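You operate a simulated robot arm through the tools that you are given. There is no shell and no other tool. Be economical: measure what you need, move in short steps, check, and stop when the job is done.

You run a simulated two-armed robot. Do the job below in one go: nothing can be reset, and whatever is moved stays where it is left.

Task
Put one of the sample heels from the long table in the hold tray. Then push the pairs drawer shut. Then put the cream small box on the middle level of the grey steel shelf. Do these in the order given. Set down upright: cream small box.

The check looks at the end state, three seconds after you hand in, the way a careful person would. Anything else that was tipped, shoved, dropped, spilled or broken makes it a failure.

Robot
Two 7-joint arms with three-finger grippers on one trunk, on a base that drives. Base frame: it is fixed to the floor where the robot stands at the start and does not move with it; the origin is under the middle of the robot, x ahead of it, y to its left, z up; the surface under the hand at the start is at about z = 940. Units: mm, rad, N and s.
The left shoulder is at the start at [78, 126, 1157], the right one opposite. With the tool pointing down near the work surface each hand reaches from about 360 to 840 mm from the robot's upright axis, wherever it stands, measured 20 degrees to its own side. Places, roughly: cream small box [4500, 250, 750]; hold tray (21x30 cm) [-900, 2640, 880]; middle level of the grey steel shelf [3500, 3700, 900]; pairs drawer [1300, 2200, 800]. Payload 2.94 kg a hand.
The tool frame of a hand sits at the grasp point between the pads (the TCP): z along the fingers, y along the line on which they close. The tips reach 30 mm beyond it. The gripper opens to 128 mm. The gripper's body begins 93 mm behind the TCP.
Orientation is told as [roll, pitch, yaw] about the base's x, y, z axes, in that order, counted from this pose: with the fingers straight down and closing along the base's y, the tool's x points along the base's -x, its y along +y and its z along -z.

Tools
- The arms move only by the tool jog_arm. It takes "left_series", "right_series" or both (then of equal length, played together; a hand with none holds still); each is a list of rows, each an object of numbers (a shift or turn left out is 0, a gripper value left out holds the last): "x", "y", "z": the shift along the tool's x, y, z in mm; "wx", "wy", "wz": the turn, a rotation vector about the tool's x, y, z in rad; "gripper": the finger opening in mm, from 0 to 128. In form: [{"x": .., "y": .., "z": .., "wx": .., "wy": .., "wz": .., "gripper": ..}, ...]. A call has 1 to 8 rows; each row shifts and turns the commanded pose from where the row before left it, along the tool's axes as they then stand. Each row takes 0.2 s and may step no farther than 50 mm and 0.15 rad from the row before; otherwise, or with a gripper value out of range, the whole call is refused. Where a pose cannot be reached the arm comes as near as it can. A force on the tool above 40 N (or 10 N above the force at the start of the call, whichever is more), or a blocked arm, ends the call early, and 0.2 s more pass. Each finger halts on what it meets, pressing with about 23 N; the grip force reading is that of the motor and also rises with nothing between the fingers. The clock runs only during rows and for 0.2 s after the last one: add rows that do not move to give the fingers time. It gives the time, the measured TCP pose, the force on the tool (base axes), the opening and the grip force at its end, in the units of the frame above (readings bear some noise), with the torque about the TCP (base axes, N m) and any sound that the robot's microphone picked up.
- Cameras (640 x 400 px; columns grow to the right, rows downward): "scene" is now at [214.8, -5.7, 1324.5]; the picture's right is [-0.02, -1.00, 0.00], its down [-0.51, 0.01, -0.86] and it looks along [0.86, -0.02, -0.51] (base axes); focal length 250 px, centre (320, 200). "left" rides on the left gripper at [69, 15, -120] in its tool frame; the picture's right is [-0.21, 0.98, 0.00], its down [-0.82, -0.18, -0.54] and it looks along [-0.53, -0.12, 0.84] (tool axes); focal length 251 px, centre (320, 200). "right" rides on the right gripper at [69, -15, -120] in its tool frame; the picture's right is [0.21, 0.98, 0.00], its down [-0.82, 0.18, -0.54] and it looks along [-0.53, 0.12, 0.84] (tool axes); focal length 251 px, centre (320, 200). There is no depth. A picture from a camera that has moved, and an enlarged one, comes with that camera's place and axes in the base frame and with its lens. The place of the scene camera against the robot may be out by one fixed shift of up to 12 mm in any direction.
- snapshot(camera): a new picture of that camera. No time passes.
- raise_lower(by): slides the trunk up (or, below 0, down) by that many mm; the arms and the scene camera ride with it, the base frame stays. It gives what a move gives, with no picture.
- base_move(legs): drives the robot by 1 to 6 legs, each [ahead, left, turn to the left] in mm, mm and rad, along the robot's own axes; the way and the turn of a leg run together, so that a leg with both is an arc; at most 1500 mm and 3.142 rad a leg. The arms and the cameras ride along, it lands a little off, and it stops where it bumps. It gives what a move gives.
- aim_head(pan, tilt): turns the head with the scene camera to pan (to the left, within 1.396 rad either way) and tilt (down, from -0.506 to 1.204), counted from straight ahead of the robot. It gives what a move gives.
- zoom(camera, box): a new picture of the part [left, top, right, bottom] of that camera's present view, enlarged. No time passes.
- job_done(): hands the job in; it is judged then, once.

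Go step by step. Nothing tells you exact positions but the pictures and the camera data: compare them with the known pose of the tool, close in by small moves and look again before you grip or let go. The budget is 165 turns and 138 pictures, counting those below and the enlarged ones. Unless the task says otherwise, let go and move clear before handing in.

The tools are called after "Call:" as a command line: name --argument value ..., lists and objects as JSON in quotes. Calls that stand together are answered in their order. jog_arm: Moves the arms, as the interface text tells. Its arguments: {"type":"object","properties":{"left_series":{"type":"array","items":{"type":"object","properties":{"x":{"type":"number"},"y":{"type":"number"},"z":{"type":"number"},"wx":{"type":"number"},"wy":{"type":"number"},"wz":{"type":"number"},"gripper":{"type":"number"}}}},"right_series":{"type":"array","items":{"type":"object","properties":{"x":{"type":"number"},"y":{"type":"number"},"z":{"type":"number"},"wx":{"type":"number"},"wy":{"type":"number"},"wz":{"type":"number"},"gripper":{"type":"number"}}}}},"required":[]} The other tools are called the same way: raise_lower (by) slides the trunk up or down; base_move (legs) drives the base; aim_head (pan, tilt) turns the head that bears the scene camera; snapshot (camera) takes a picture; zoom (camera, box) takes an enlarged picture of a part of a camera's view; job_done () hands the job in.

At the start:

```text
time_s: 0.0
left_tcp_pos: [527.5, 284.6, 1182.9]
left_ee_rot: [0.0, -0.001, 0.001]
left_wrist_force: [0.2, 0.2, 0.2]
left_torque: [0.0, 0.01, 0.01]
left_finger_gap: 127.9
left_finger_force: 0.0
right_tcp_pos: [384.1, -150.6, 1175.1]
right_ee_rot: [-0.001, -0.001, 0.001]
right_wrist_force: [0.1, -0.3, 0.7]
right_torque: [0.01, 0.01, -0.03]
right_finger_gap: 128.2
right_finger_force: 0.0
trunk travel left (down, up): [-375.0, 172.0]
robot x, y, heading: [-0.7, 0.2, -0.001]
head pan, tilt: [-0.019, 0.539]
```

scene: 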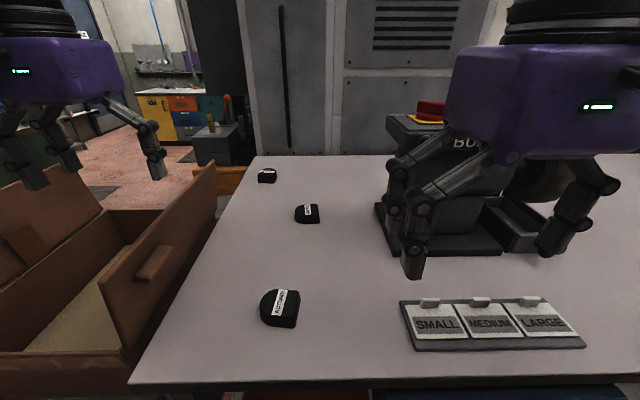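
right: 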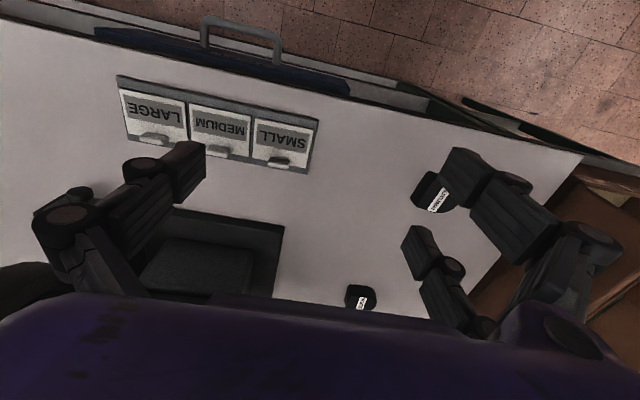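
left: 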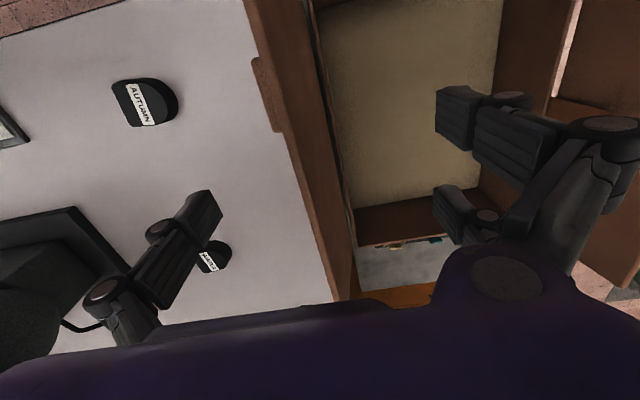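

I see three black heel pieces on the table; the nearest is at about [485, 55, 950]. I'll look closely before gripping it.

Call:
zoom --camera "scene" --box '[220, 150, 380, 350]'

Call:
zoom --camera "left" --box '[60, 50, 260, 290]'

Call:
aim_head --pan 1.39 --tilt 0.4

Call:
snapshot --camera "scene"

```text
2.00 times, centred on (300, 250) of scene
camera zoom: at [214.8, -5.7, 1324.5], right [-0.02, -1.0, 0.0], down [-0.51, 0.01, -0.86], along [0.86, -0.02, -0.51], focal length 500 px, centre (360, 100)
```

zoom: 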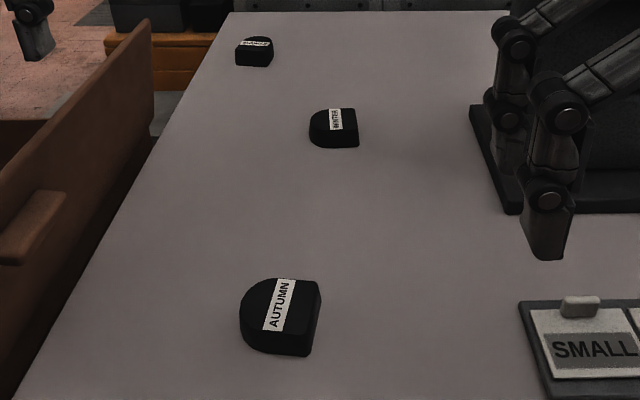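

```text
1.67 times, centred on (160, 170) of left
camera zoom: at [457.9, 301.0, 1302.8], right [0.21, 0.98, 0.0], down [0.82, -0.18, 0.54], along [0.53, -0.12, -0.84], focal length 419 px, centre (587, 250)
```

zoom: 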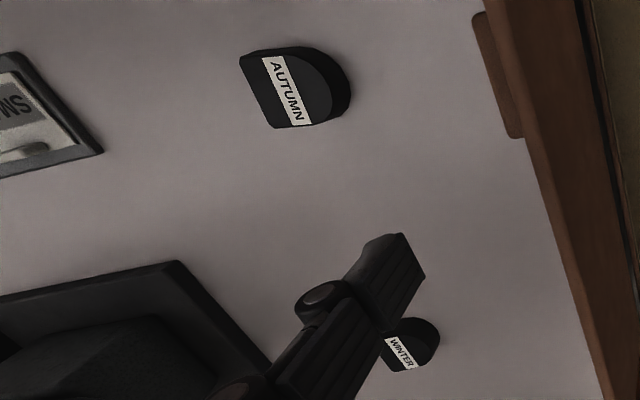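

```text
time_s: 1.5
left_tcp_pos: [528.2, 284.8, 1183.7]
left_ee_rot: [-0.001, 0.0, 0.001]
left_wrist_force: [-0.2, 1.0, -0.1]
left_torque: [0.0, 0.0, 0.0]
left_finger_gap: 127.9
left_finger_force: 0.2
right_tcp_pos: [385.0, -151.4, 1175.4]
right_ee_rot: [0.0, -0.002, 0.0]
right_wrist_force: [0.5, 0.2, 0.9]
right_torque: [0.02, -0.01, -0.03]
right_finger_gap: 128.0
right_finger_force: 0.1
trunk travel left (down, up): [-375.0, 172.0]
robot x, y, heading: [2.5, -0.1, 0.001]
head pan, tilt: [1.389, 0.4]
```

```text
132 pictures are left
camera scene: at [141.6, 87.1, 1337.3], right [0.98, -0.18, 0.0], down [-0.07, -0.38, -0.92], along [0.17, 0.91, -0.39], focal length 250 px, centre (320, 200)
```

scene: 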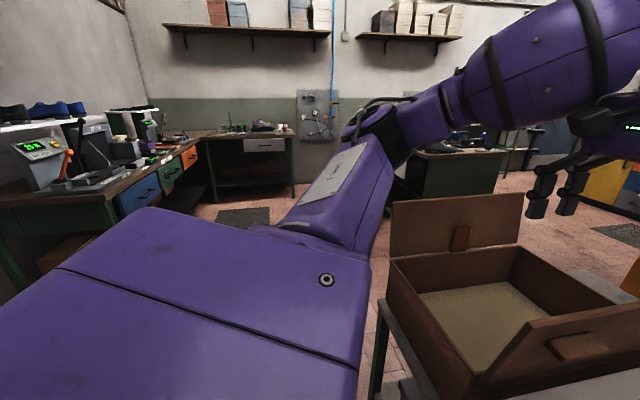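

Nearest heel (AUTUMN) centre is about [482, 60], roughly 70 mm long along y, tilted 13°. I'll move the left hand above it.

Call:
jog_arm --left_series '[{"y": -45, "x": 9}, {"y": -45, "x": 9}, {"y": -45, "x": 9}, {"y": -45, "x": 9}, {"y": -45, "x": 9}, {"wz": 0.115}, {"wz": 0.115, "z": 40}, {"z": 40}]'

Call:
snapshot --camera "left"

```text
time_s: 3.3
left_tcp_pos: [481.2, 58.8, 1103.2]
left_ee_rot: [-0.002, 0.0, -0.231]
left_wrist_force: [-0.3, 0.4, 0.4]
left_torque: [-0.04, 0.0, -0.01]
left_finger_gap: 128.0
left_finger_force: 0.0
right_tcp_pos: [385.7, -151.4, 1174.3]
right_ee_rot: [0.0, 0.001, 0.001]
right_wrist_force: [1.5, 0.1, -0.3]
right_torque: [0.03, 0.0, -0.03]
right_finger_gap: 128.2
right_finger_force: 0.0
trunk travel left (down, up): [-375.0, 172.0]
robot x, y, heading: [1.7, 2.1, -0.002]
head pan, tilt: [1.389, 0.4]
```

```text
131 pictures are left
camera left: at [417.9, 90.8, 1222.6], right [0.43, 0.9, 0.0], down [0.76, -0.36, 0.54], along [0.49, -0.23, -0.84], focal length 251 px, centre (320, 200)
```

left: 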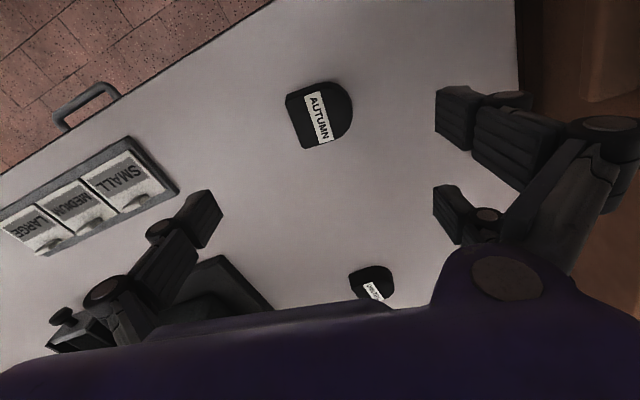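

The heel is under the hand within 5 mm. I'll go down part way and look again.

Call:
jog_arm --left_series '[{"y": 5, "z": 40, "wz": 0.04}, {"z": 40}]'

Call:
snapshot --camera "left"

```text
time_s: 3.9
left_tcp_pos: [483.1, 63.1, 1021.0]
left_ee_rot: [-0.001, 0.0, -0.268]
left_wrist_force: [0.3, -0.6, 0.2]
left_torque: [0.03, -0.01, -0.01]
left_finger_gap: 127.6
left_finger_force: 0.1
right_tcp_pos: [383.1, -150.0, 1175.4]
right_ee_rot: [-0.001, 0.0, 0.0]
right_wrist_force: [-0.4, 0.1, -0.1]
right_torque: [0.01, -0.01, 0.01]
right_finger_gap: 127.9
right_finger_force: 0.1
trunk travel left (down, up): [-375.0, 172.0]
robot x, y, heading: [1.9, 2.3, -0.003]
head pan, tilt: [1.389, 0.4]
```

```text
130 pictures are left
camera left: at [420.0, 98.3, 1140.5], right [0.47, 0.88, 0.0], down [0.74, -0.39, 0.54], along [0.48, -0.25, -0.84], focal length 251 px, centre (320, 200)
```

left: 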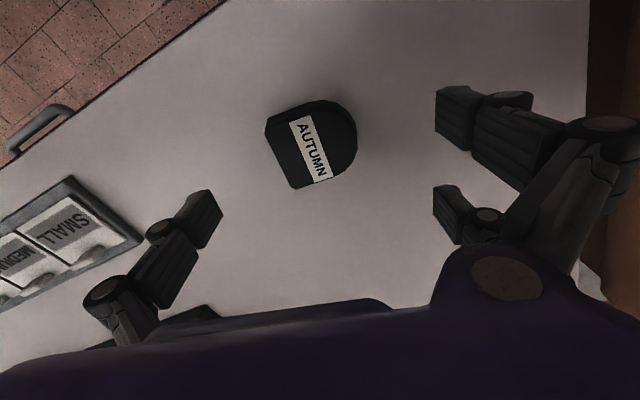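

Call:
jog_arm --left_series '[{"x": 3, "z": 24}, {"z": 22}, {"gripper": 50}, {"gripper": 30}, {"gripper": 30}, {"gripper": 30}]'

Call:
snapshot --camera "left"

```text
time_s: 5.3
left_tcp_pos: [479.7, 66.2, 977.1]
left_ee_rot: [-0.001, 0.0, -0.272]
left_wrist_force: [-0.2, -1.0, 3.0]
left_torque: [0.06, 0.0, 0.02]
left_finger_gap: 57.3
left_finger_force: 22.9
right_tcp_pos: [384.0, -151.1, 1175.0]
right_ee_rot: [-0.001, -0.003, -0.001]
right_wrist_force: [0.3, 0.0, 0.5]
right_torque: [0.01, 0.03, 0.0]
right_finger_gap: 127.9
right_finger_force: 0.0
trunk travel left (down, up): [-375.0, 172.0]
robot x, y, heading: [0.4, 4.2, 0.0]
head pan, tilt: [1.389, 0.4]
```

```text
129 pictures are left
camera left: at [416.1, 100.0, 1096.9], right [0.47, 0.88, 0.0], down [0.74, -0.39, 0.54], along [0.48, -0.25, -0.84], focal length 251 px, centre (320, 200)
```

left: 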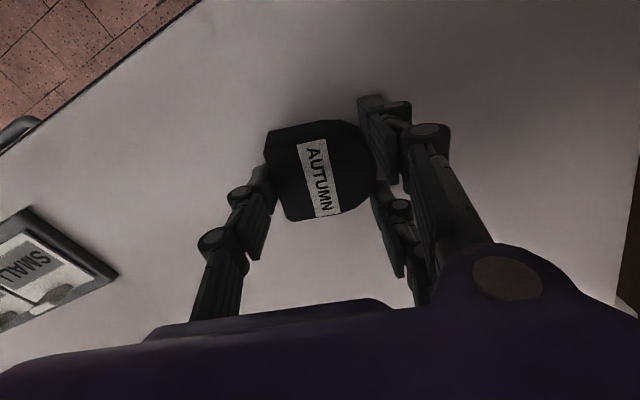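

Gripped at 57 mm. Lifting and checking.

Call:
jog_arm --left_series '[{"z": -40}, {"z": -45}, {"z": -45}, {"z": -45}, {"z": -30}]'

Call:
snapshot --camera "left"

Call:
aim_head --pan 0.7 --tilt 0.5

Call:
snapshot --camera "scene"

Call:
aim_head --pan 1.39 --tilt 0.2

Call:
snapshot --camera "scene"

```text
time_s: 6.5
left_tcp_pos: [481.3, 65.3, 1183.3]
left_ee_rot: [0.001, -0.001, -0.271]
left_wrist_force: [-0.4, -0.6, 0.0]
left_torque: [0.0, 0.02, -0.04]
left_finger_gap: 57.4
left_finger_force: 23.0
right_tcp_pos: [383.7, -150.2, 1175.3]
right_ee_rot: [-0.001, -0.001, 0.001]
right_wrist_force: [-0.3, -0.8, -0.4]
right_torque: [-0.02, -0.02, 0.0]
right_finger_gap: 128.0
right_finger_force: 0.1
trunk travel left (down, up): [-375.0, 172.0]
robot x, y, heading: [2.4, 2.6, 0.004]
head pan, tilt: [1.389, 0.4]
```

```text
128 pictures are left
camera left: at [417.2, 98.7, 1302.5], right [0.47, 0.88, 0.0], down [0.74, -0.39, 0.54], along [0.48, -0.25, -0.84], focal length 251 px, centre (320, 200)
```

left: 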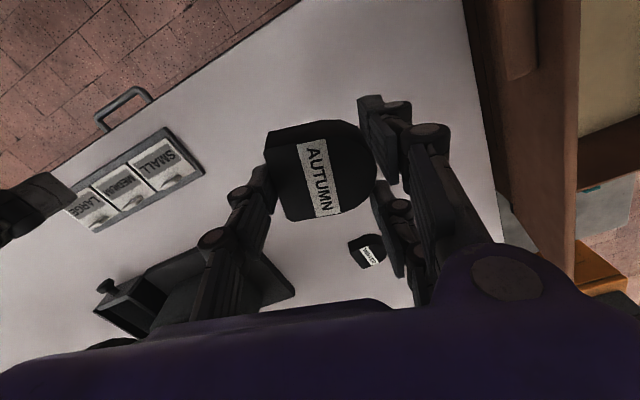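

```text
time_s: 7.6
left_tcp_pos: [480.2, 65.7, 1182.6]
left_ee_rot: [0.0, 0.001, -0.27]
left_wrist_force: [0.8, 0.3, -0.6]
left_torque: [-0.02, 0.03, -0.01]
left_finger_gap: 57.2
left_finger_force: 23.2
right_tcp_pos: [384.4, -151.6, 1175.7]
right_ee_rot: [-0.001, 0.0, 0.0]
right_wrist_force: [0.9, 0.0, 0.1]
right_torque: [0.0, -0.02, 0.03]
right_finger_gap: 128.1
right_finger_force: 0.2
trunk travel left (down, up): [-375.0, 172.0]
robot x, y, heading: [2.6, 1.5, -0.005]
head pan, tilt: [0.7, 0.499]
```

```text
127 pictures are left
camera scene: at [194.4, 54.7, 1328.1], right [0.64, -0.76, 0.0], down [-0.37, -0.31, -0.88], along [0.67, 0.57, -0.48], focal length 250 px, centre (320, 200)
```

scene: 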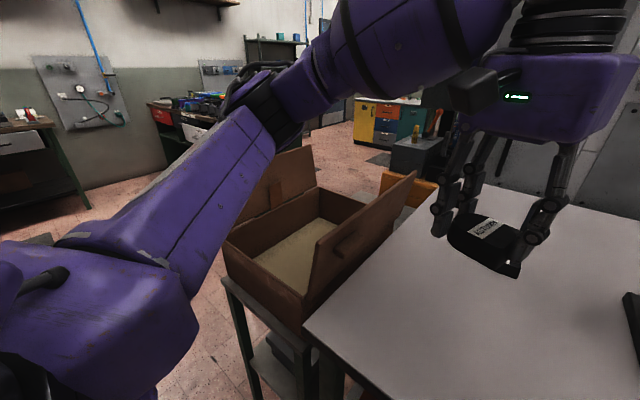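

```text
time_s: 8.7
left_tcp_pos: [479.8, 64.1, 1183.0]
left_ee_rot: [0.001, 0.0, -0.269]
left_wrist_force: [0.0, 0.4, -0.5]
left_torque: [0.02, 0.03, -0.03]
left_finger_gap: 57.3
left_finger_force: 23.2
right_tcp_pos: [384.1, -151.2, 1174.8]
right_ee_rot: [-0.001, -0.002, 0.001]
right_wrist_force: [0.6, -0.4, 0.4]
right_torque: [0.01, 0.01, -0.02]
right_finger_gap: 128.1
right_finger_force: 0.0
trunk travel left (down, up): [-375.0, 172.0]
robot x, y, heading: [0.2, 1.0, 0.003]
head pan, tilt: [1.389, 0.201]
```

```text
126 pictures are left
camera scene: at [141.8, 87.6, 1355.8], right [0.98, -0.18, 0.0], down [-0.04, -0.2, -0.98], along [0.18, 0.96, -0.2], focal length 250 px, centre (320, 200)
```

scene: 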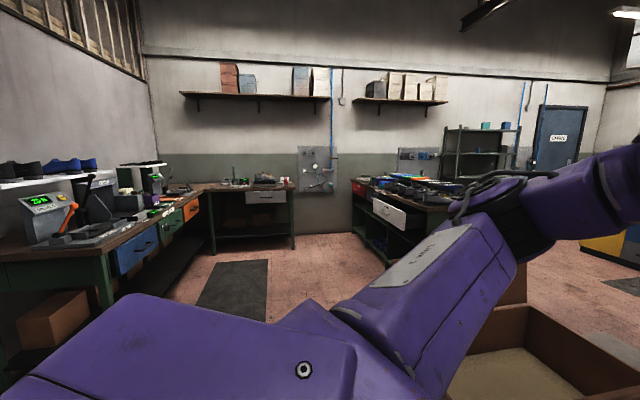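

The heel is held firmly. The hold tray is on the bench to the left rear; I'll back away from the table, turn left and look.

Call:
base_move --legs '[[-350, 0, 0], [0, 0, 1.571]]'

Call:
aim_head --pan 0.3 --tilt 0.25

Call:
snapshot --camera "scene"

```text
time_s: 14.8
left_tcp_pos: [-424.4, 478.8, 1181.5]
left_ee_rot: [0.0, 0.0, 1.313]
left_wrist_force: [-0.1, 0.0, -0.8]
left_torque: [0.0, 0.02, -0.02]
left_finger_gap: 57.3
left_finger_force: 22.6
right_tcp_pos: [-207.0, 384.6, 1175.2]
right_ee_rot: [0.0, -0.001, 1.584]
right_wrist_force: [-0.3, -0.1, 0.7]
right_torque: [-0.02, 0.0, 0.02]
right_finger_gap: 128.0
right_finger_force: 0.0
trunk travel left (down, up): [-375.0, 172.0]
robot x, y, heading: [-354.3, -1.6, 1.585]
head pan, tilt: [1.389, 0.201]
```

```text
time_s: 16.1
left_tcp_pos: [-423.9, 479.4, 1182.1]
left_ee_rot: [0.001, 0.0, 1.315]
left_wrist_force: [-0.6, 0.4, -0.9]
left_torque: [-0.01, -0.02, 0.01]
left_finger_gap: 57.2
left_finger_force: 22.7
right_tcp_pos: [-206.7, 385.1, 1175.9]
right_ee_rot: [0.002, -0.001, 1.582]
right_wrist_force: [0.3, -0.9, -0.7]
right_torque: [0.0, -0.01, -0.01]
right_finger_gap: 127.8
right_finger_force: 0.1
trunk travel left (down, up): [-375.0, 172.0]
robot x, y, heading: [-353.0, -0.6, 1.583]
head pan, tilt: [0.3, 0.25]
```

```text
125 pictures are left
camera scene: at [-376.6, 201.7, 1351.3], right [0.95, 0.31, 0.0], down [0.08, -0.23, -0.97], along [-0.3, 0.92, -0.25], focal length 250 px, centre (320, 200)
```

scene: 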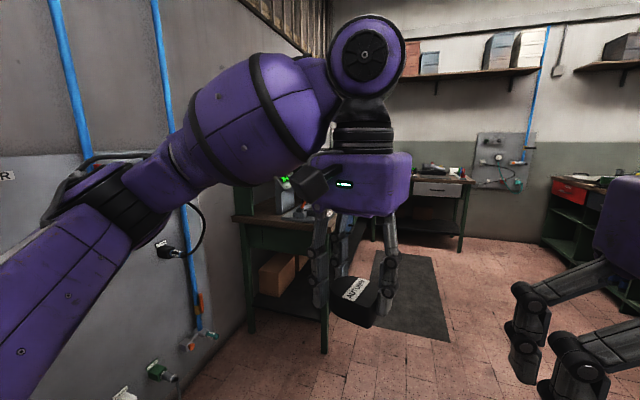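

Path ahead along the bench is clear. I'll drive to y≈2640, staying back from the bench, then turn to face it.

Call:
base_move --legs '[[1320, -120, 0], [1320, -120, 0], [0, 0, 1.558]]'

Call:
aim_head --pan 0.0 --tilt 0.5

Call:
snapshot --camera "scene"

Call:
snapshot --camera "right"

```text
time_s: 33.0
left_tcp_pos: [-643.4, 2620.0, 1182.8]
left_ee_rot: [0.002, 0.0, 2.886]
left_wrist_force: [0.2, 0.0, -1.3]
left_torque: [0.03, 0.02, 0.0]
left_finger_gap: 57.2
left_finger_force: 22.7
right_tcp_pos: [-549.6, 2838.4, 1174.2]
right_ee_rot: [-0.001, -0.002, -3.126]
right_wrist_force: [-0.9, -0.1, -0.4]
right_torque: [0.03, 0.01, 0.02]
right_finger_gap: 127.9
right_finger_force: 0.0
trunk travel left (down, up): [-375.0, 172.0]
robot x, y, heading: [-164.5, 2694.1, -3.127]
head pan, tilt: [0.3, 0.25]
```

```text
time_s: 33.8
left_tcp_pos: [-644.0, 2621.2, 1182.4]
left_ee_rot: [0.002, 0.0, 2.886]
left_wrist_force: [0.1, 0.0, -0.9]
left_torque: [0.0, 0.02, 0.0]
left_finger_gap: 57.1
left_finger_force: 23.0
right_tcp_pos: [-549.7, 2838.2, 1174.7]
right_ee_rot: [0.0, -0.002, -3.125]
right_wrist_force: [0.6, -0.2, -0.1]
right_torque: [-0.01, -0.02, -0.03]
right_finger_gap: 128.2
right_finger_force: 0.1
trunk travel left (down, up): [-375.0, 172.0]
robot x, y, heading: [-161.5, 2694.2, -3.125]
head pan, tilt: [0.0, 0.499]
```

```text
124 pictures are left
camera scene: at [-365.1, 2686.1, 1328.2], right [-0.02, 1.0, 0.0], down [0.48, 0.01, -0.88], along [-0.88, -0.01, -0.48], focal length 250 px, centre (320, 200)
```

scene: 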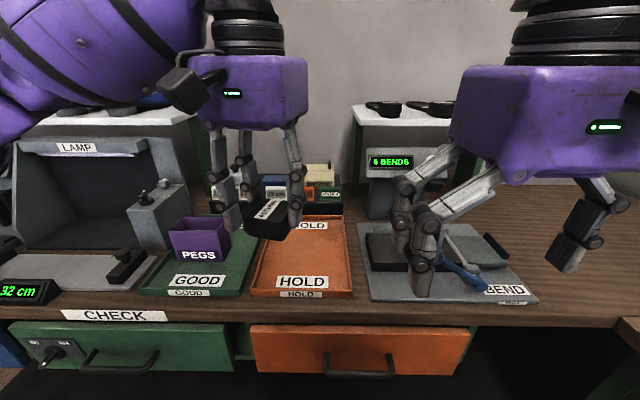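

```text
123 pictures are left
camera right: at [-479.9, 2854.6, 1295.7], right [0.23, -0.97, 0.0], down [-0.82, -0.19, 0.54], along [-0.53, -0.12, -0.84], focal length 251 px, centre (320, 200)
```

right: 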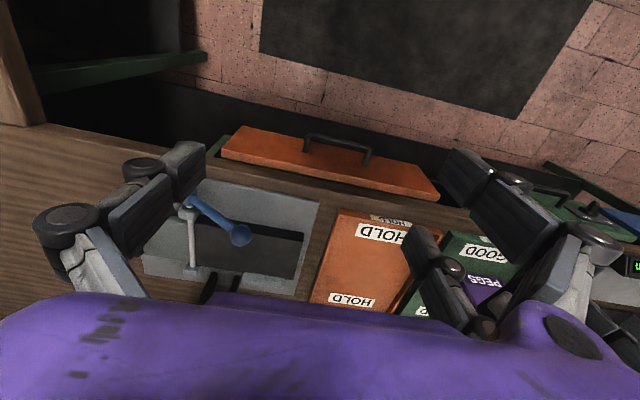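

The orange HOLD tray's centre is about [-900, 2637, 880], with the hand nearly lined up in y. I'll drive ahead 160, then extend the hand.

Call:
base_move --legs '[[160, 0, -0.016]]'

Call:
snapshot --camera "left"

```text
time_s: 35.2
left_tcp_pos: [-802.5, 2626.5, 1181.8]
left_ee_rot: [0.0, 0.001, 2.872]
left_wrist_force: [-0.2, -0.2, -1.1]
left_torque: [-0.01, 0.01, 0.01]
left_finger_gap: 57.2
left_finger_force: 23.0
right_tcp_pos: [-704.9, 2842.9, 1175.1]
right_ee_rot: [0.0, 0.0, -3.142]
right_wrist_force: [0.2, 0.3, -0.4]
right_torque: [0.0, -0.05, 0.0]
right_finger_gap: 128.2
right_finger_force: 0.1
trunk travel left (down, up): [-375.0, 172.0]
robot x, y, heading: [-322.8, 2688.8, -3.14]
head pan, tilt: [0.0, 0.499]
```

```text
122 pictures are left
camera left: at [-740.7, 2594.2, 1302.2], right [-0.47, -0.88, 0.0], down [-0.74, 0.39, 0.54], along [-0.48, 0.25, -0.84], focal length 251 px, centre (320, 200)
```

left: 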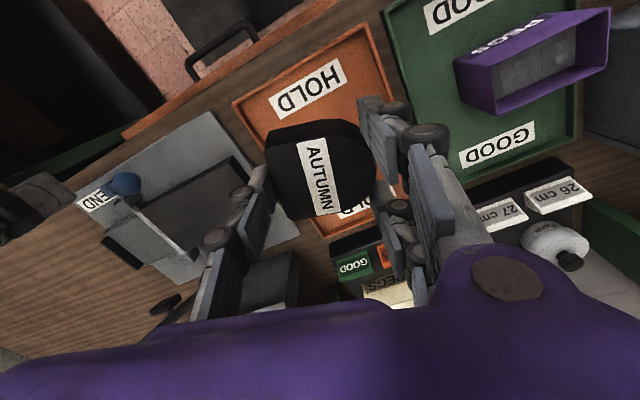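

Call:
jog_arm --left_series '[{"x": -42, "y": 3}, {"x": -42, "y": 3}, {"z": 45}, {"z": 45}, {"z": 45}, {"z": 45}, {"z": 40}]'

Call:
snapshot --camera "left"

Call:
snapshot --camera "scene"

```text
time_s: 36.8
left_tcp_pos: [-886.2, 2640.5, 961.9]
left_ee_rot: [-0.004, -0.002, 2.873]
left_wrist_force: [0.3, -0.1, -0.8]
left_torque: [0.02, -0.01, -0.05]
left_finger_gap: 57.0
left_finger_force: 23.4
right_tcp_pos: [-706.4, 2843.1, 1175.3]
right_ee_rot: [0.0, -0.003, -3.14]
right_wrist_force: [0.5, 0.6, 0.2]
right_torque: [-0.02, -0.03, -0.01]
right_finger_gap: 128.0
right_finger_force: 0.1
trunk travel left (down, up): [-375.0, 172.0]
robot x, y, heading: [-322.8, 2693.6, -3.136]
head pan, tilt: [0.0, 0.499]
```

```text
121 pictures are left
camera left: at [-824.8, 2608.0, 1081.9], right [-0.47, -0.88, 0.0], down [-0.74, 0.39, 0.54], along [-0.48, 0.25, -0.84], focal length 251 px, centre (320, 200)
```

left: 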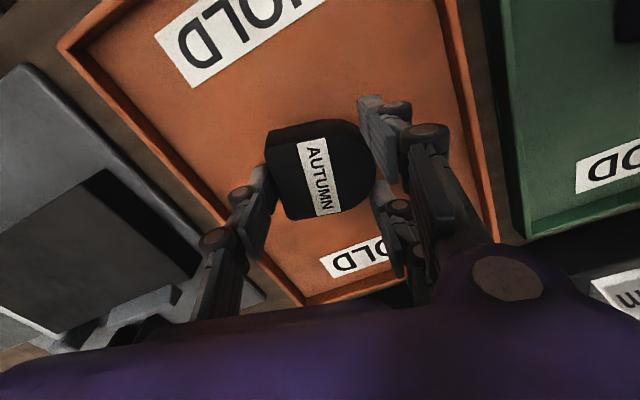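

```text
120 pictures are left
camera scene: at [-524.3, 2687.7, 1328.0], right [0.0, 1.0, 0.0], down [0.48, 0.0, -0.88], along [-0.88, 0.0, -0.48], focal length 250 px, centre (320, 200)
```

scene: 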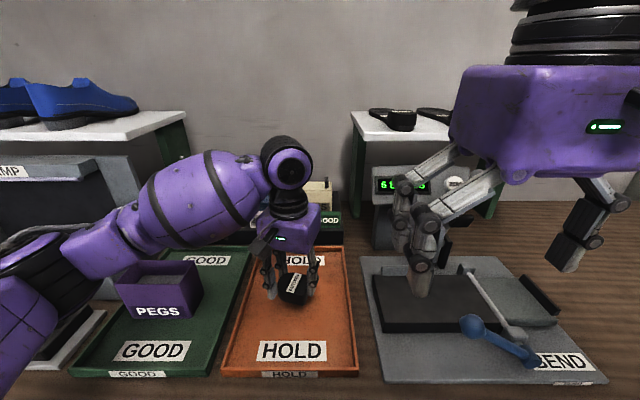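

The heel is over the middle of the tray, and the forearm is clear of the pegs. I'll lower it gently now.

Call:
jog_arm --left_series '[{"z": 25}, {"z": 8}, {"z": 4}]'

Call:
snapshot --camera "left"

```text
time_s: 37.6
left_tcp_pos: [-887.0, 2642.9, 925.6]
left_ee_rot: [-0.002, -0.001, 2.873]
left_wrist_force: [-0.4, -1.0, -1.2]
left_torque: [0.03, 0.0, -0.03]
left_finger_gap: 57.2
left_finger_force: 22.6
right_tcp_pos: [-704.9, 2843.9, 1175.8]
right_ee_rot: [0.0, -0.002, -3.143]
right_wrist_force: [-0.4, 0.4, -0.4]
right_torque: [-0.02, 0.04, -0.02]
right_finger_gap: 128.1
right_finger_force: 0.0
trunk travel left (down, up): [-375.0, 172.0]
robot x, y, heading: [-321.0, 2694.5, -3.135]
head pan, tilt: [0.0, 0.499]
```

```text
119 pictures are left
camera left: at [-824.6, 2610.1, 1045.0], right [-0.47, -0.88, 0.0], down [-0.74, 0.39, 0.54], along [-0.48, 0.25, -0.84], focal length 251 px, centre (320, 200)
```

left: 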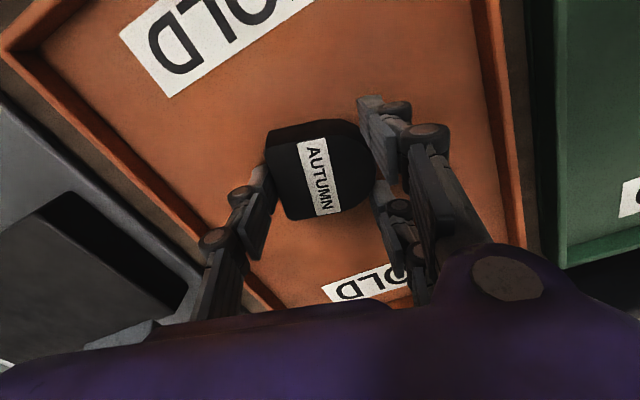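

Call:
jog_arm --left_series '[{"z": 4}, {}]'

Call:
jog_arm --left_series '[{"z": 3}, {}]'

Call:
jog_arm --left_series '[{"z": 3}, {}]'

```text
time_s: 38.2
left_tcp_pos: [-886.7, 2642.7, 923.2]
left_ee_rot: [0.0, -0.006, 2.873]
left_wrist_force: [-1.9, -0.4, 19.8]
left_torque: [-0.27, -0.17, 0.02]
left_finger_gap: 57.2
left_finger_force: 22.9
right_tcp_pos: [-706.0, 2842.9, 1176.5]
right_ee_rot: [0.0, -0.005, -3.142]
right_wrist_force: [0.0, -0.3, 0.4]
right_torque: [0.01, 0.0, -0.03]
right_finger_gap: 127.9
right_finger_force: 0.2
trunk travel left (down, up): [-375.0, 172.0]
robot x, y, heading: [-321.9, 2689.6, -3.14]
head pan, tilt: [0.0, 0.499]
```

```text
time_s: 38.8
left_tcp_pos: [-886.2, 2642.2, 920.0]
left_ee_rot: [0.001, -0.003, 2.873]
left_wrist_force: [-6.0, -1.0, 22.6]
left_torque: [-0.04, 0.29, 0.02]
left_finger_gap: 58.1
left_finger_force: 23.2
right_tcp_pos: [-705.5, 2843.0, 1175.7]
right_ee_rot: [0.001, -0.002, -3.141]
right_wrist_force: [-0.3, 0.6, -0.3]
right_torque: [0.0, 0.01, -0.04]
right_finger_gap: 127.9
right_finger_force: 0.0
trunk travel left (down, up): [-375.0, 172.0]
robot x, y, heading: [-321.0, 2693.3, -3.143]
head pan, tilt: [0.0, 0.499]
```

```text
time_s: 39.4
left_tcp_pos: [-883.1, 2643.1, 916.4]
left_ee_rot: [0.001, 0.0, 2.873]
left_wrist_force: [-3.2, -1.1, 19.1]
left_torque: [0.04, 0.11, 0.02]
left_finger_gap: 58.6
left_finger_force: 22.9
right_tcp_pos: [-704.4, 2842.2, 1177.0]
right_ee_rot: [-0.001, -0.003, -3.142]
right_wrist_force: [0.0, -0.3, -0.9]
right_torque: [0.0, -0.02, -0.01]
right_finger_gap: 127.9
right_finger_force: 0.0
trunk travel left (down, up): [-375.0, 172.0]
robot x, y, heading: [-320.8, 2693.2, -3.136]
head pan, tilt: [0.0, 0.499]
```

On the tray floor. Releasing and going up.

Call:
jog_arm --left_series '[{"gripper": 75}, {"gripper": 80}, {"gripper": 80}, {"z": -20}, {"z": -45}, {"z": -45}, {"z": -45}, {"z": -45}]'

Call:
jog_arm --left_series '[{"z": -45}, {"z": -20}]'

Call:
snapshot --camera "left"

```text
time_s: 41.2
left_tcp_pos: [-883.9, 2644.0, 1118.4]
left_ee_rot: [0.001, 0.0, 2.872]
left_wrist_force: [0.1, -0.5, 0.4]
left_torque: [-0.02, 0.05, -0.02]
left_finger_gap: 79.9
left_finger_force: 0.1
right_tcp_pos: [-704.0, 2844.0, 1174.8]
right_ee_rot: [0.001, -0.001, -3.142]
right_wrist_force: [0.5, 0.6, -0.3]
right_torque: [0.0, 0.04, 0.03]
right_finger_gap: 127.7
right_finger_force: 0.0
trunk travel left (down, up): [-375.0, 172.0]
robot x, y, heading: [-317.7, 2691.2, -3.138]
head pan, tilt: [0.0, 0.499]
```

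```text
time_s: 41.8
left_tcp_pos: [-885.0, 2643.5, 1181.1]
left_ee_rot: [0.0, 0.0, 2.874]
left_wrist_force: [0.1, 0.2, -0.2]
left_torque: [0.02, -0.01, 0.02]
left_finger_gap: 80.1
left_finger_force: 0.0
right_tcp_pos: [-706.6, 2843.6, 1175.1]
right_ee_rot: [0.0, -0.002, -3.141]
right_wrist_force: [-0.6, -0.5, -0.3]
right_torque: [-0.02, -0.02, 0.0]
right_finger_gap: 128.1
right_finger_force: 0.1
trunk travel left (down, up): [-375.0, 172.0]
robot x, y, heading: [-321.0, 2691.6, -3.141]
head pan, tilt: [0.0, 0.499]
```

```text
118 pictures are left
camera left: at [-823.7, 2611.5, 1300.4], right [-0.47, -0.88, 0.0], down [-0.74, 0.39, 0.54], along [-0.48, 0.25, -0.84], focal length 251 px, centre (320, 200)
```

left: 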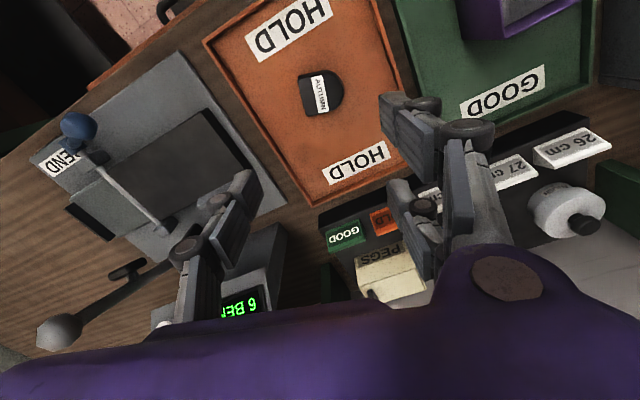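

The heel is in the tray. Next I'll back off and turn around to look at the pairs drawer near [1300, 2200].

Call:
base_move --legs '[[-350, 0, 0], [0, 0, 3.14]]'

Call:
aim_head --pan -0.3 --tilt 0.3

Call:
snapshot --camera "scene"

```text
time_s: 51.5
left_tcp_pos: [598.1, 2735.4, 1180.3]
left_ee_rot: [-0.001, 0.0, -0.28]
left_wrist_force: [-0.2, 0.0, 0.5]
left_torque: [-0.01, 0.0, -0.02]
left_finger_gap: 80.0
left_finger_force: 0.1
right_tcp_pos: [416.8, 2538.4, 1175.9]
right_ee_rot: [0.001, -0.002, -0.009]
right_wrist_force: [-0.6, 0.4, 0.2]
right_torque: [0.03, -0.03, 0.0]
right_finger_gap: 127.9
right_finger_force: 0.1
trunk travel left (down, up): [-375.0, 172.0]
robot x, y, heading: [35.4, 2693.6, -0.009]
head pan, tilt: [0.0, 0.499]
```

```text
time_s: 52.3
left_tcp_pos: [598.0, 2735.1, 1181.1]
left_ee_rot: [0.0, 0.0, -0.28]
left_wrist_force: [0.3, -0.4, -0.8]
left_torque: [0.02, -0.02, -0.02]
left_finger_gap: 80.1
left_finger_force: 0.1
right_tcp_pos: [415.8, 2539.0, 1175.3]
right_ee_rot: [0.0, -0.002, -0.009]
right_wrist_force: [0.2, -0.4, 0.1]
right_torque: [0.0, 0.0, 0.0]
right_finger_gap: 128.1
right_finger_force: 0.0
trunk travel left (down, up): [-375.0, 172.0]
robot x, y, heading: [35.0, 2693.3, -0.008]
head pan, tilt: [-0.3, 0.3]
```

```text
117 pictures are left
camera scene: at [248.3, 2659.3, 1346.5], right [-0.3, -0.95, 0.0], down [-0.28, 0.09, -0.96], along [0.91, -0.29, -0.3], focal length 250 px, centre (320, 200)
```

scene: 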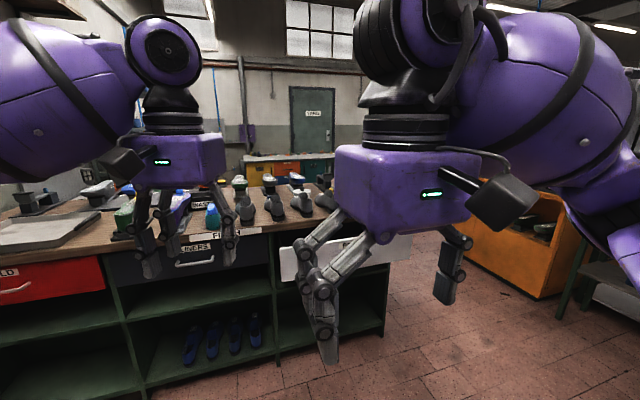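

The white drawer stands open facing me, at the right end of the green bench. I'll slide right to line up and look again.

Call:
base_move --legs '[[0, -480, 0.008]]'

Call:
aim_head --pan 0.0 --tilt 0.4

Call:
snapshot --camera "scene"

```text
time_s: 57.0
left_tcp_pos: [598.6, 2258.4, 1180.2]
left_ee_rot: [0.0, -0.001, -0.261]
left_wrist_force: [0.5, 0.4, -0.3]
left_torque: [-0.04, 0.01, 0.02]
left_finger_gap: 80.2
left_finger_force: 0.1
right_tcp_pos: [419.4, 2058.0, 1175.0]
right_ee_rot: [0.0, 0.0, 0.008]
right_wrist_force: [0.0, -0.1, 0.3]
right_torque: [0.0, -0.02, -0.05]
right_finger_gap: 127.8
right_finger_force: 0.2
trunk travel left (down, up): [-375.0, 172.0]
robot x, y, heading: [31.2, 2209.1, 0.011]
head pan, tilt: [-0.3, 0.3]
```

```text
time_s: 57.9
left_tcp_pos: [597.3, 2258.3, 1180.1]
left_ee_rot: [0.0, 0.0, -0.26]
left_wrist_force: [-0.2, 0.2, 0.3]
left_torque: [0.0, 0.02, 0.0]
left_finger_gap: 80.0
left_finger_force: 0.0
right_tcp_pos: [418.7, 2057.4, 1175.6]
right_ee_rot: [0.0, -0.002, 0.01]
right_wrist_force: [-0.3, -1.2, 0.5]
right_torque: [0.01, 0.0, -0.03]
right_finger_gap: 127.6
right_finger_force: 0.0
trunk travel left (down, up): [-375.0, 172.0]
robot x, y, heading: [34.1, 2207.1, 0.004]
head pan, tilt: [0.0, 0.4]
```

```text
116 pictures are left
camera scene: at [251.5, 2203.6, 1337.3], right [0.01, -1.0, 0.0], down [-0.39, 0.0, -0.92], along [0.92, 0.01, -0.39], focal length 250 px, centre (320, 200)
```

scene: 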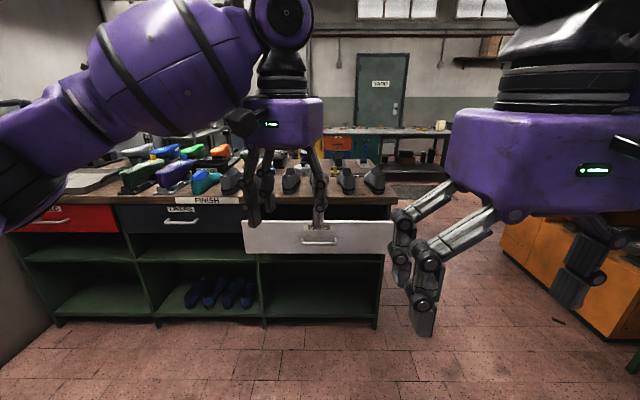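

The PAIRS drawer front is about x≈1110, y≈2211, z 720–880, with a handle near z≈787. I'll push with the left hand, fingers closed and pointing forward, just above the handle, so first I'll pitch the hand forward.

Call:
jog_arm --left_series '[{"wz": -0.13, "gripper": 0}, {"wz": -0.13}, {"wy": -0.15}, {"wy": -0.15}, {"wy": -0.15}, {"wy": -0.15}, {"wy": -0.15}, {"wy": -0.15}]'

Call:
jog_arm --left_series '[{"wy": -0.15}, {"wy": -0.15}, {"wy": -0.15}, {"wy": -0.15}, {"wy": -0.07}]'

Call:
raise_lower --by -230

Call:
snapshot --camera "scene"

```text
time_s: 59.6
left_tcp_pos: [597.6, 2258.4, 1180.5]
left_ee_rot: [-0.003, -0.903, 0.0]
left_wrist_force: [0.9, 0.6, 0.1]
left_torque: [-0.01, 0.0, 0.01]
left_finger_gap: 0.0
left_finger_force: 3.1
right_tcp_pos: [419.4, 2057.9, 1174.3]
right_ee_rot: [0.001, -0.003, 0.007]
right_wrist_force: [-1.2, 0.1, 0.4]
right_torque: [0.01, 0.01, 0.0]
right_finger_gap: 128.2
right_finger_force: 0.1
trunk travel left (down, up): [-375.0, 172.0]
robot x, y, heading: [30.8, 2203.1, 0.009]
head pan, tilt: [0.0, 0.4]
```

```text
time_s: 60.9
left_tcp_pos: [598.3, 2230.4, 1189.7]
left_ee_rot: [0.059, -1.403, -0.133]
left_wrist_force: [-0.3, -1.1, 0.1]
left_torque: [0.02, 0.0, 0.01]
left_finger_gap: 0.0
left_finger_force: 2.3
left hand out of reach, approached as far as the arm can: row 3, 4, 5
right_tcp_pos: [419.3, 2057.2, 1175.4]
right_ee_rot: [0.002, -0.002, 0.009]
right_wrist_force: [0.9, -0.1, -0.4]
right_torque: [0.01, 0.01, 0.02]
right_finger_gap: 128.3
right_finger_force: 0.1
trunk travel left (down, up): [-375.0, 172.0]
robot x, y, heading: [34.5, 2206.7, 0.007]
head pan, tilt: [0.0, 0.4]
```

```text
time_s: 63.3
left_tcp_pos: [644.7, 2231.5, 854.1]
left_ee_rot: [-0.023, -1.191, -0.053]
left_wrist_force: [-0.3, -0.2, -1.0]
left_torque: [-0.02, 0.01, 0.02]
left_finger_gap: 0.0
left_finger_force: 2.5
right_tcp_pos: [420.2, 2058.6, 946.2]
right_ee_rot: [0.0, -0.003, 0.006]
right_wrist_force: [0.5, 0.4, 0.7]
right_torque: [0.0, -0.02, -0.02]
right_finger_gap: 128.1
right_finger_force: 0.0
trunk travel left (down, up): [-145.0, 402.0]
robot x, y, heading: [35.4, 2206.7, 0.01]
head pan, tilt: [0.0, 0.4]
```

```text
115 pictures are left
camera scene: at [321.3, 2204.2, 1095.3], right [0.01, -1.0, 0.0], down [-0.39, 0.0, -0.92], along [0.92, 0.01, -0.39], focal length 250 px, centre (320, 200)
```

scene: 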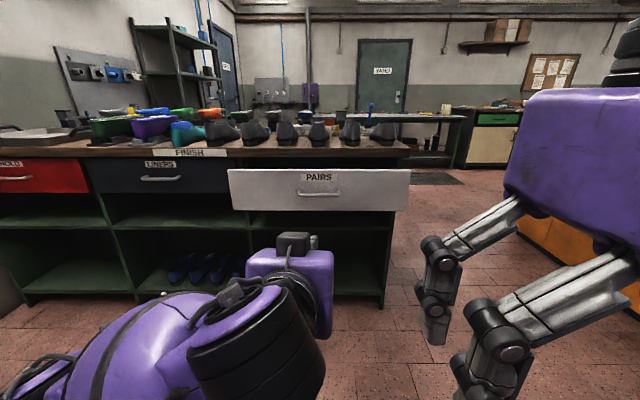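

Triangulating, the drawer front is at x≈1205, z 674–843, handle at z≈737, and it is open about 200 mm. I'll finish pitching the hand level.

Call:
jog_arm --left_series '[{"wy": -0.13, "z": -20, "x": 7}, {"wy": -0.13, "z": -20, "x": 5}, {"wy": -0.12, "z": -20, "x": 3}, {}]'

Call:
snapshot --camera "left"

```text
time_s: 64.3
left_tcp_pos: [645.3, 2232.0, 853.9]
left_ee_rot: [-0.022, -1.188, -0.055]
left_wrist_force: [-0.5, -0.8, 0.1]
left_torque: [0.0, 0.0, 0.03]
left_finger_gap: 0.1
left_finger_force: 3.3
left hand out of reach, approached as far as the arm can: row 1, 2, 3
right_tcp_pos: [418.9, 2057.9, 944.4]
right_ee_rot: [-0.001, -0.002, 0.006]
right_wrist_force: [-0.3, 0.3, -0.2]
right_torque: [0.0, 0.01, 0.03]
right_finger_gap: 128.1
right_finger_force: 0.1
trunk travel left (down, up): [-145.0, 402.0]
robot x, y, heading: [32.0, 2204.2, 0.007]
head pan, tilt: [0.0, 0.4]
```

```text
114 pictures are left
camera left: at [509.0, 2257.2, 833.4], right [0.15, 0.97, 0.19], down [-0.21, -0.16, 0.97], along [0.97, -0.19, 0.18], focal length 251 px, centre (320, 200)
```

left: 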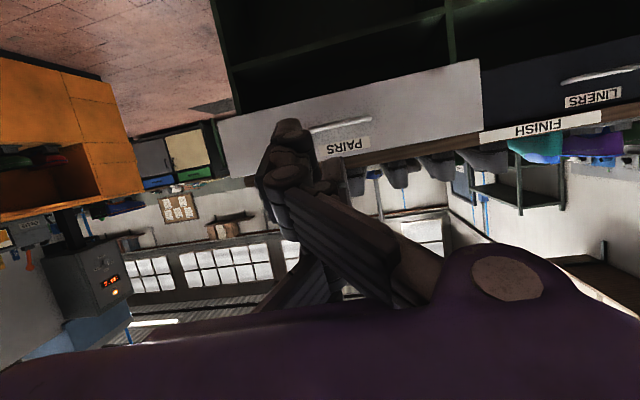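

The wrist stops at about 68° of pitch, which is good enough since the fingertips lead. I'll lower to z≈806 at the TCP and drive closer.

Call:
raise_lower --by -48

Call:
base_move --legs '[[460, -14, -0.007]]'

Call:
aim_head --pan 0.0 --tilt 0.6

Call:
snapshot --camera "scene"

Call:
snapshot --camera "left"

```text
time_s: 65.2
left_tcp_pos: [648.3, 2229.5, 800.0]
left_ee_rot: [-0.005, -1.177, -0.064]
left_wrist_force: [-0.9, -0.4, 1.6]
left_torque: [0.01, 0.0, 0.06]
left_finger_gap: 0.0
left_finger_force: 2.9
right_tcp_pos: [418.1, 2056.7, 898.1]
right_ee_rot: [0.002, -0.004, 0.008]
right_wrist_force: [4.9, -4.8, -4.4]
right_torque: [0.56, 0.22, 0.45]
right_finger_gap: 128.0
right_finger_force: 0.1
trunk travel left (down, up): [-97.0, 450.0]
robot x, y, heading: [38.8, 2205.0, 0.007]
head pan, tilt: [0.0, 0.4]
```

```text
time_s: 68.0
left_tcp_pos: [1117.5, 2221.2, 797.7]
left_ee_rot: [-0.002, -1.174, -0.068]
left_wrist_force: [-1.7, 1.6, -1.6]
left_torque: [0.34, 0.05, -0.2]
left_finger_gap: 6.0
left_finger_force: 3.6
right_tcp_pos: [887.5, 2047.9, 896.7]
right_ee_rot: [0.0, -0.003, 0.008]
right_wrist_force: [3.2, 1.8, -2.2]
right_torque: [-0.13, 0.21, -0.1]
right_finger_gap: 127.9
right_finger_force: 0.1
trunk travel left (down, up): [-97.0, 450.0]
robot x, y, heading: [500.0, 2197.3, 0.009]
head pan, tilt: [0.0, 0.4]
```

```text
time_s: 68.7
left_tcp_pos: [1118.8, 2221.5, 797.8]
left_ee_rot: [0.0, -1.174, -0.068]
left_wrist_force: [-0.7, 0.1, -2.3]
left_torque: [0.36, -0.03, -0.21]
left_finger_gap: 5.8
left_finger_force: 2.9
right_tcp_pos: [887.9, 2048.9, 897.7]
right_ee_rot: [0.001, -0.003, 0.006]
right_wrist_force: [12.2, -1.7, -23.5]
right_torque: [0.57, -0.67, 0.34]
right_finger_gap: 128.2
right_finger_force: 0.0
trunk travel left (down, up): [-97.0, 450.0]
robot x, y, heading: [502.1, 2197.3, 0.009]
head pan, tilt: [0.0, 0.6]
```

```text
113 pictures are left
camera scene: at [805.9, 2191.8, 1023.3], right [-0.02, -1.0, 0.0], down [-0.54, 0.01, -0.84], along [0.84, -0.02, -0.54], focal length 250 px, centre (320, 200)
```

scene: 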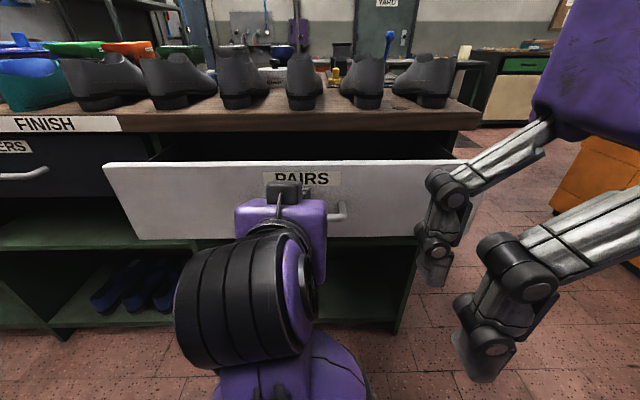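

```text
112 pictures are left
camera left: at [981.6, 2246.9, 779.8], right [0.15, 0.97, 0.2], down [-0.19, -0.17, 0.97], along [0.97, -0.18, 0.16], focal length 251 px, centre (320, 200)
```

left: 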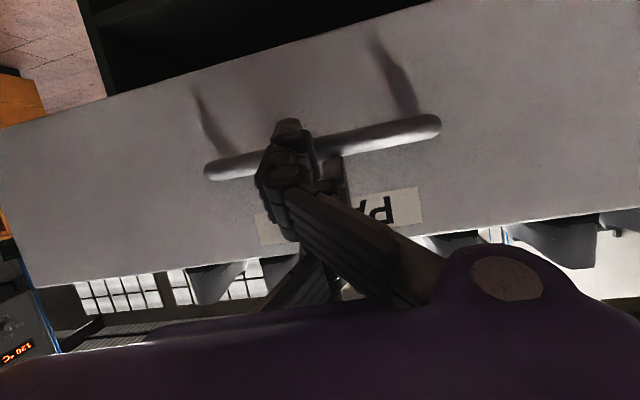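

The fingertips are grazing the handle. I'll back off a little and raise 35 mm so I press above the handle.

Call:
base_move --legs '[[-40, 0, -0.009]]'

Call:
raise_lower --by 36

Call:
snapshot --camera "left"

Call:
snapshot --camera "scene"

```text
time_s: 69.6
left_tcp_pos: [1078.6, 2219.8, 797.6]
left_ee_rot: [-0.001, -1.175, -0.071]
left_wrist_force: [0.1, 26.4, 1.3]
left_torque: [1.26, -0.1, -0.44]
left_finger_gap: 5.8
left_finger_force: 3.2
right_tcp_pos: [847.2, 2045.9, 896.8]
right_ee_rot: [-0.001, -0.002, -0.001]
right_wrist_force: [12.4, -4.3, -22.6]
right_torque: [0.8, -0.49, 0.58]
right_finger_gap: 128.0
right_finger_force: 0.0
trunk travel left (down, up): [-97.0, 450.0]
robot x, y, heading: [462.3, 2200.8, 0.002]
head pan, tilt: [0.0, 0.6]
```

```text
time_s: 70.0
left_tcp_pos: [1077.3, 2220.1, 798.2]
left_ee_rot: [0.017, -1.139, -0.084]
left_wrist_force: [-2.5, -0.5, -11.2]
left_torque: [0.09, 0.16, -0.09]
left_finger_gap: 0.0
left_finger_force: 3.4
right_tcp_pos: [846.2, 2045.4, 908.3]
right_ee_rot: [0.0, -0.003, 0.0]
right_wrist_force: [5.9, -0.1, -6.3]
right_torque: [0.16, 0.18, 0.13]
right_finger_gap: 128.0
right_finger_force: 0.1
trunk travel left (down, up): [-108.0, 439.0]
robot x, y, heading: [462.4, 2192.5, -0.002]
head pan, tilt: [0.0, 0.6]
stopped: the force on the tool passed its limit at 52 N (the readings are from after the stop); the commanded pose is now the measured one
```

```text
111 pictures are left
camera left: at [940.4, 2245.5, 785.2], right [0.16, 0.97, 0.2], down [-0.16, -0.18, 0.97], along [0.97, -0.18, 0.13], focal length 251 px, centre (320, 200)
```

left: 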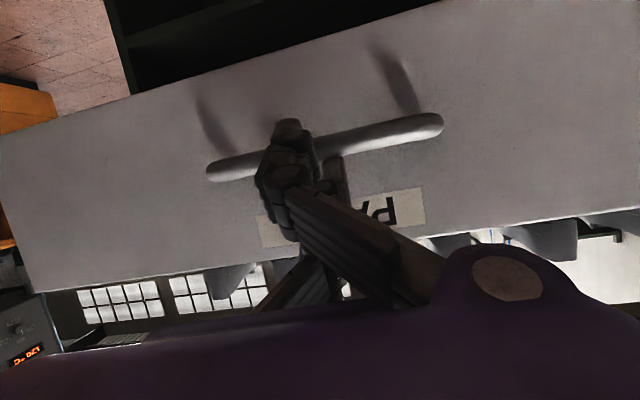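

```text
110 pictures are left
camera scene: at [761.0, 2190.7, 1034.0], right [-0.01, -1.0, 0.0], down [-0.56, 0.01, -0.83], along [0.83, -0.01, -0.56], focal length 250 px, centre (320, 200)
```

scene: 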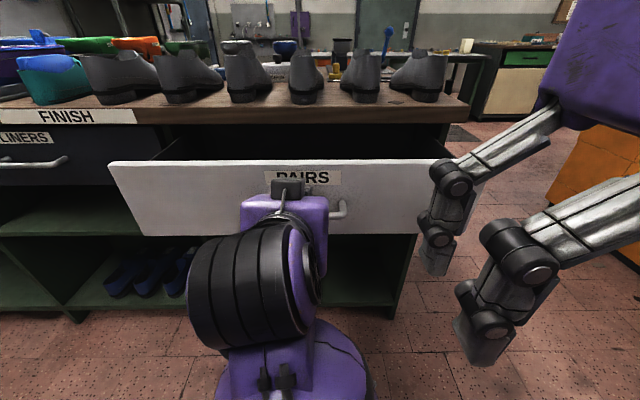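

The drawer seems to have followed me: a finger is hooked on the handle. I'll zoom in to see how.

Call:
zoom --camera "left" --box '[200, 80, 460, 240]'

Call:
zoom --camera "scene" --box '[200, 150, 400, 275]'

Call:
snapshot --camera "right"

```text
2.46 times, centred on (330, 160) of left
camera zoom: at [940.4, 2245.5, 785.2], right [0.16, 0.97, 0.2], down [-0.16, -0.18, 0.97], along [0.97, -0.18, 0.13], focal length 619 px, centre (295, 298)
```

zoom: 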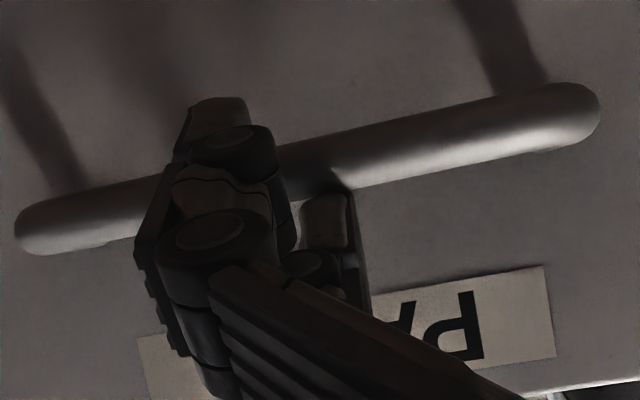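

```text
3.20 times, centred on (300, 212) of scene
camera zoom: at [761.0, 2190.7, 1034.0], right [-0.01, -1.0, 0.0], down [-0.56, 0.01, -0.83], along [0.83, -0.01, -0.56], focal length 799 px, centre (384, 160)
```

zoom: 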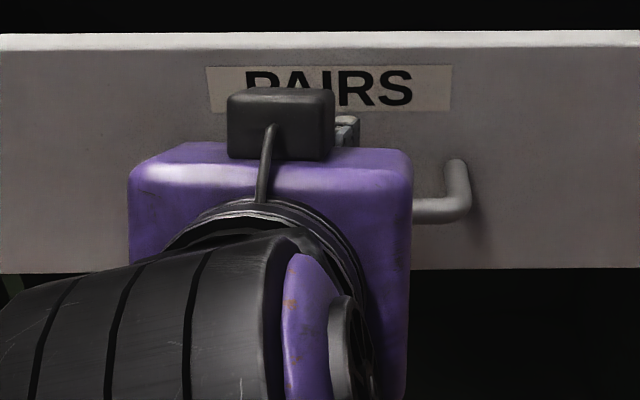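

```text
107 pictures are left
camera right: at [777.0, 2029.2, 1029.5], right [-0.21, 0.98, 0.0], down [0.82, 0.18, 0.54], along [0.53, 0.12, -0.84], focal length 251 px, centre (320, 200)
```

right: 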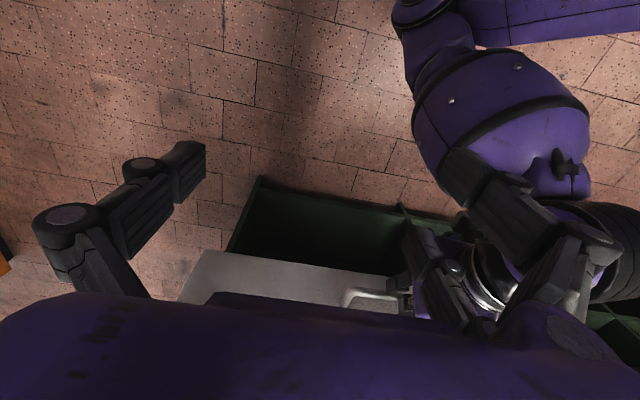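

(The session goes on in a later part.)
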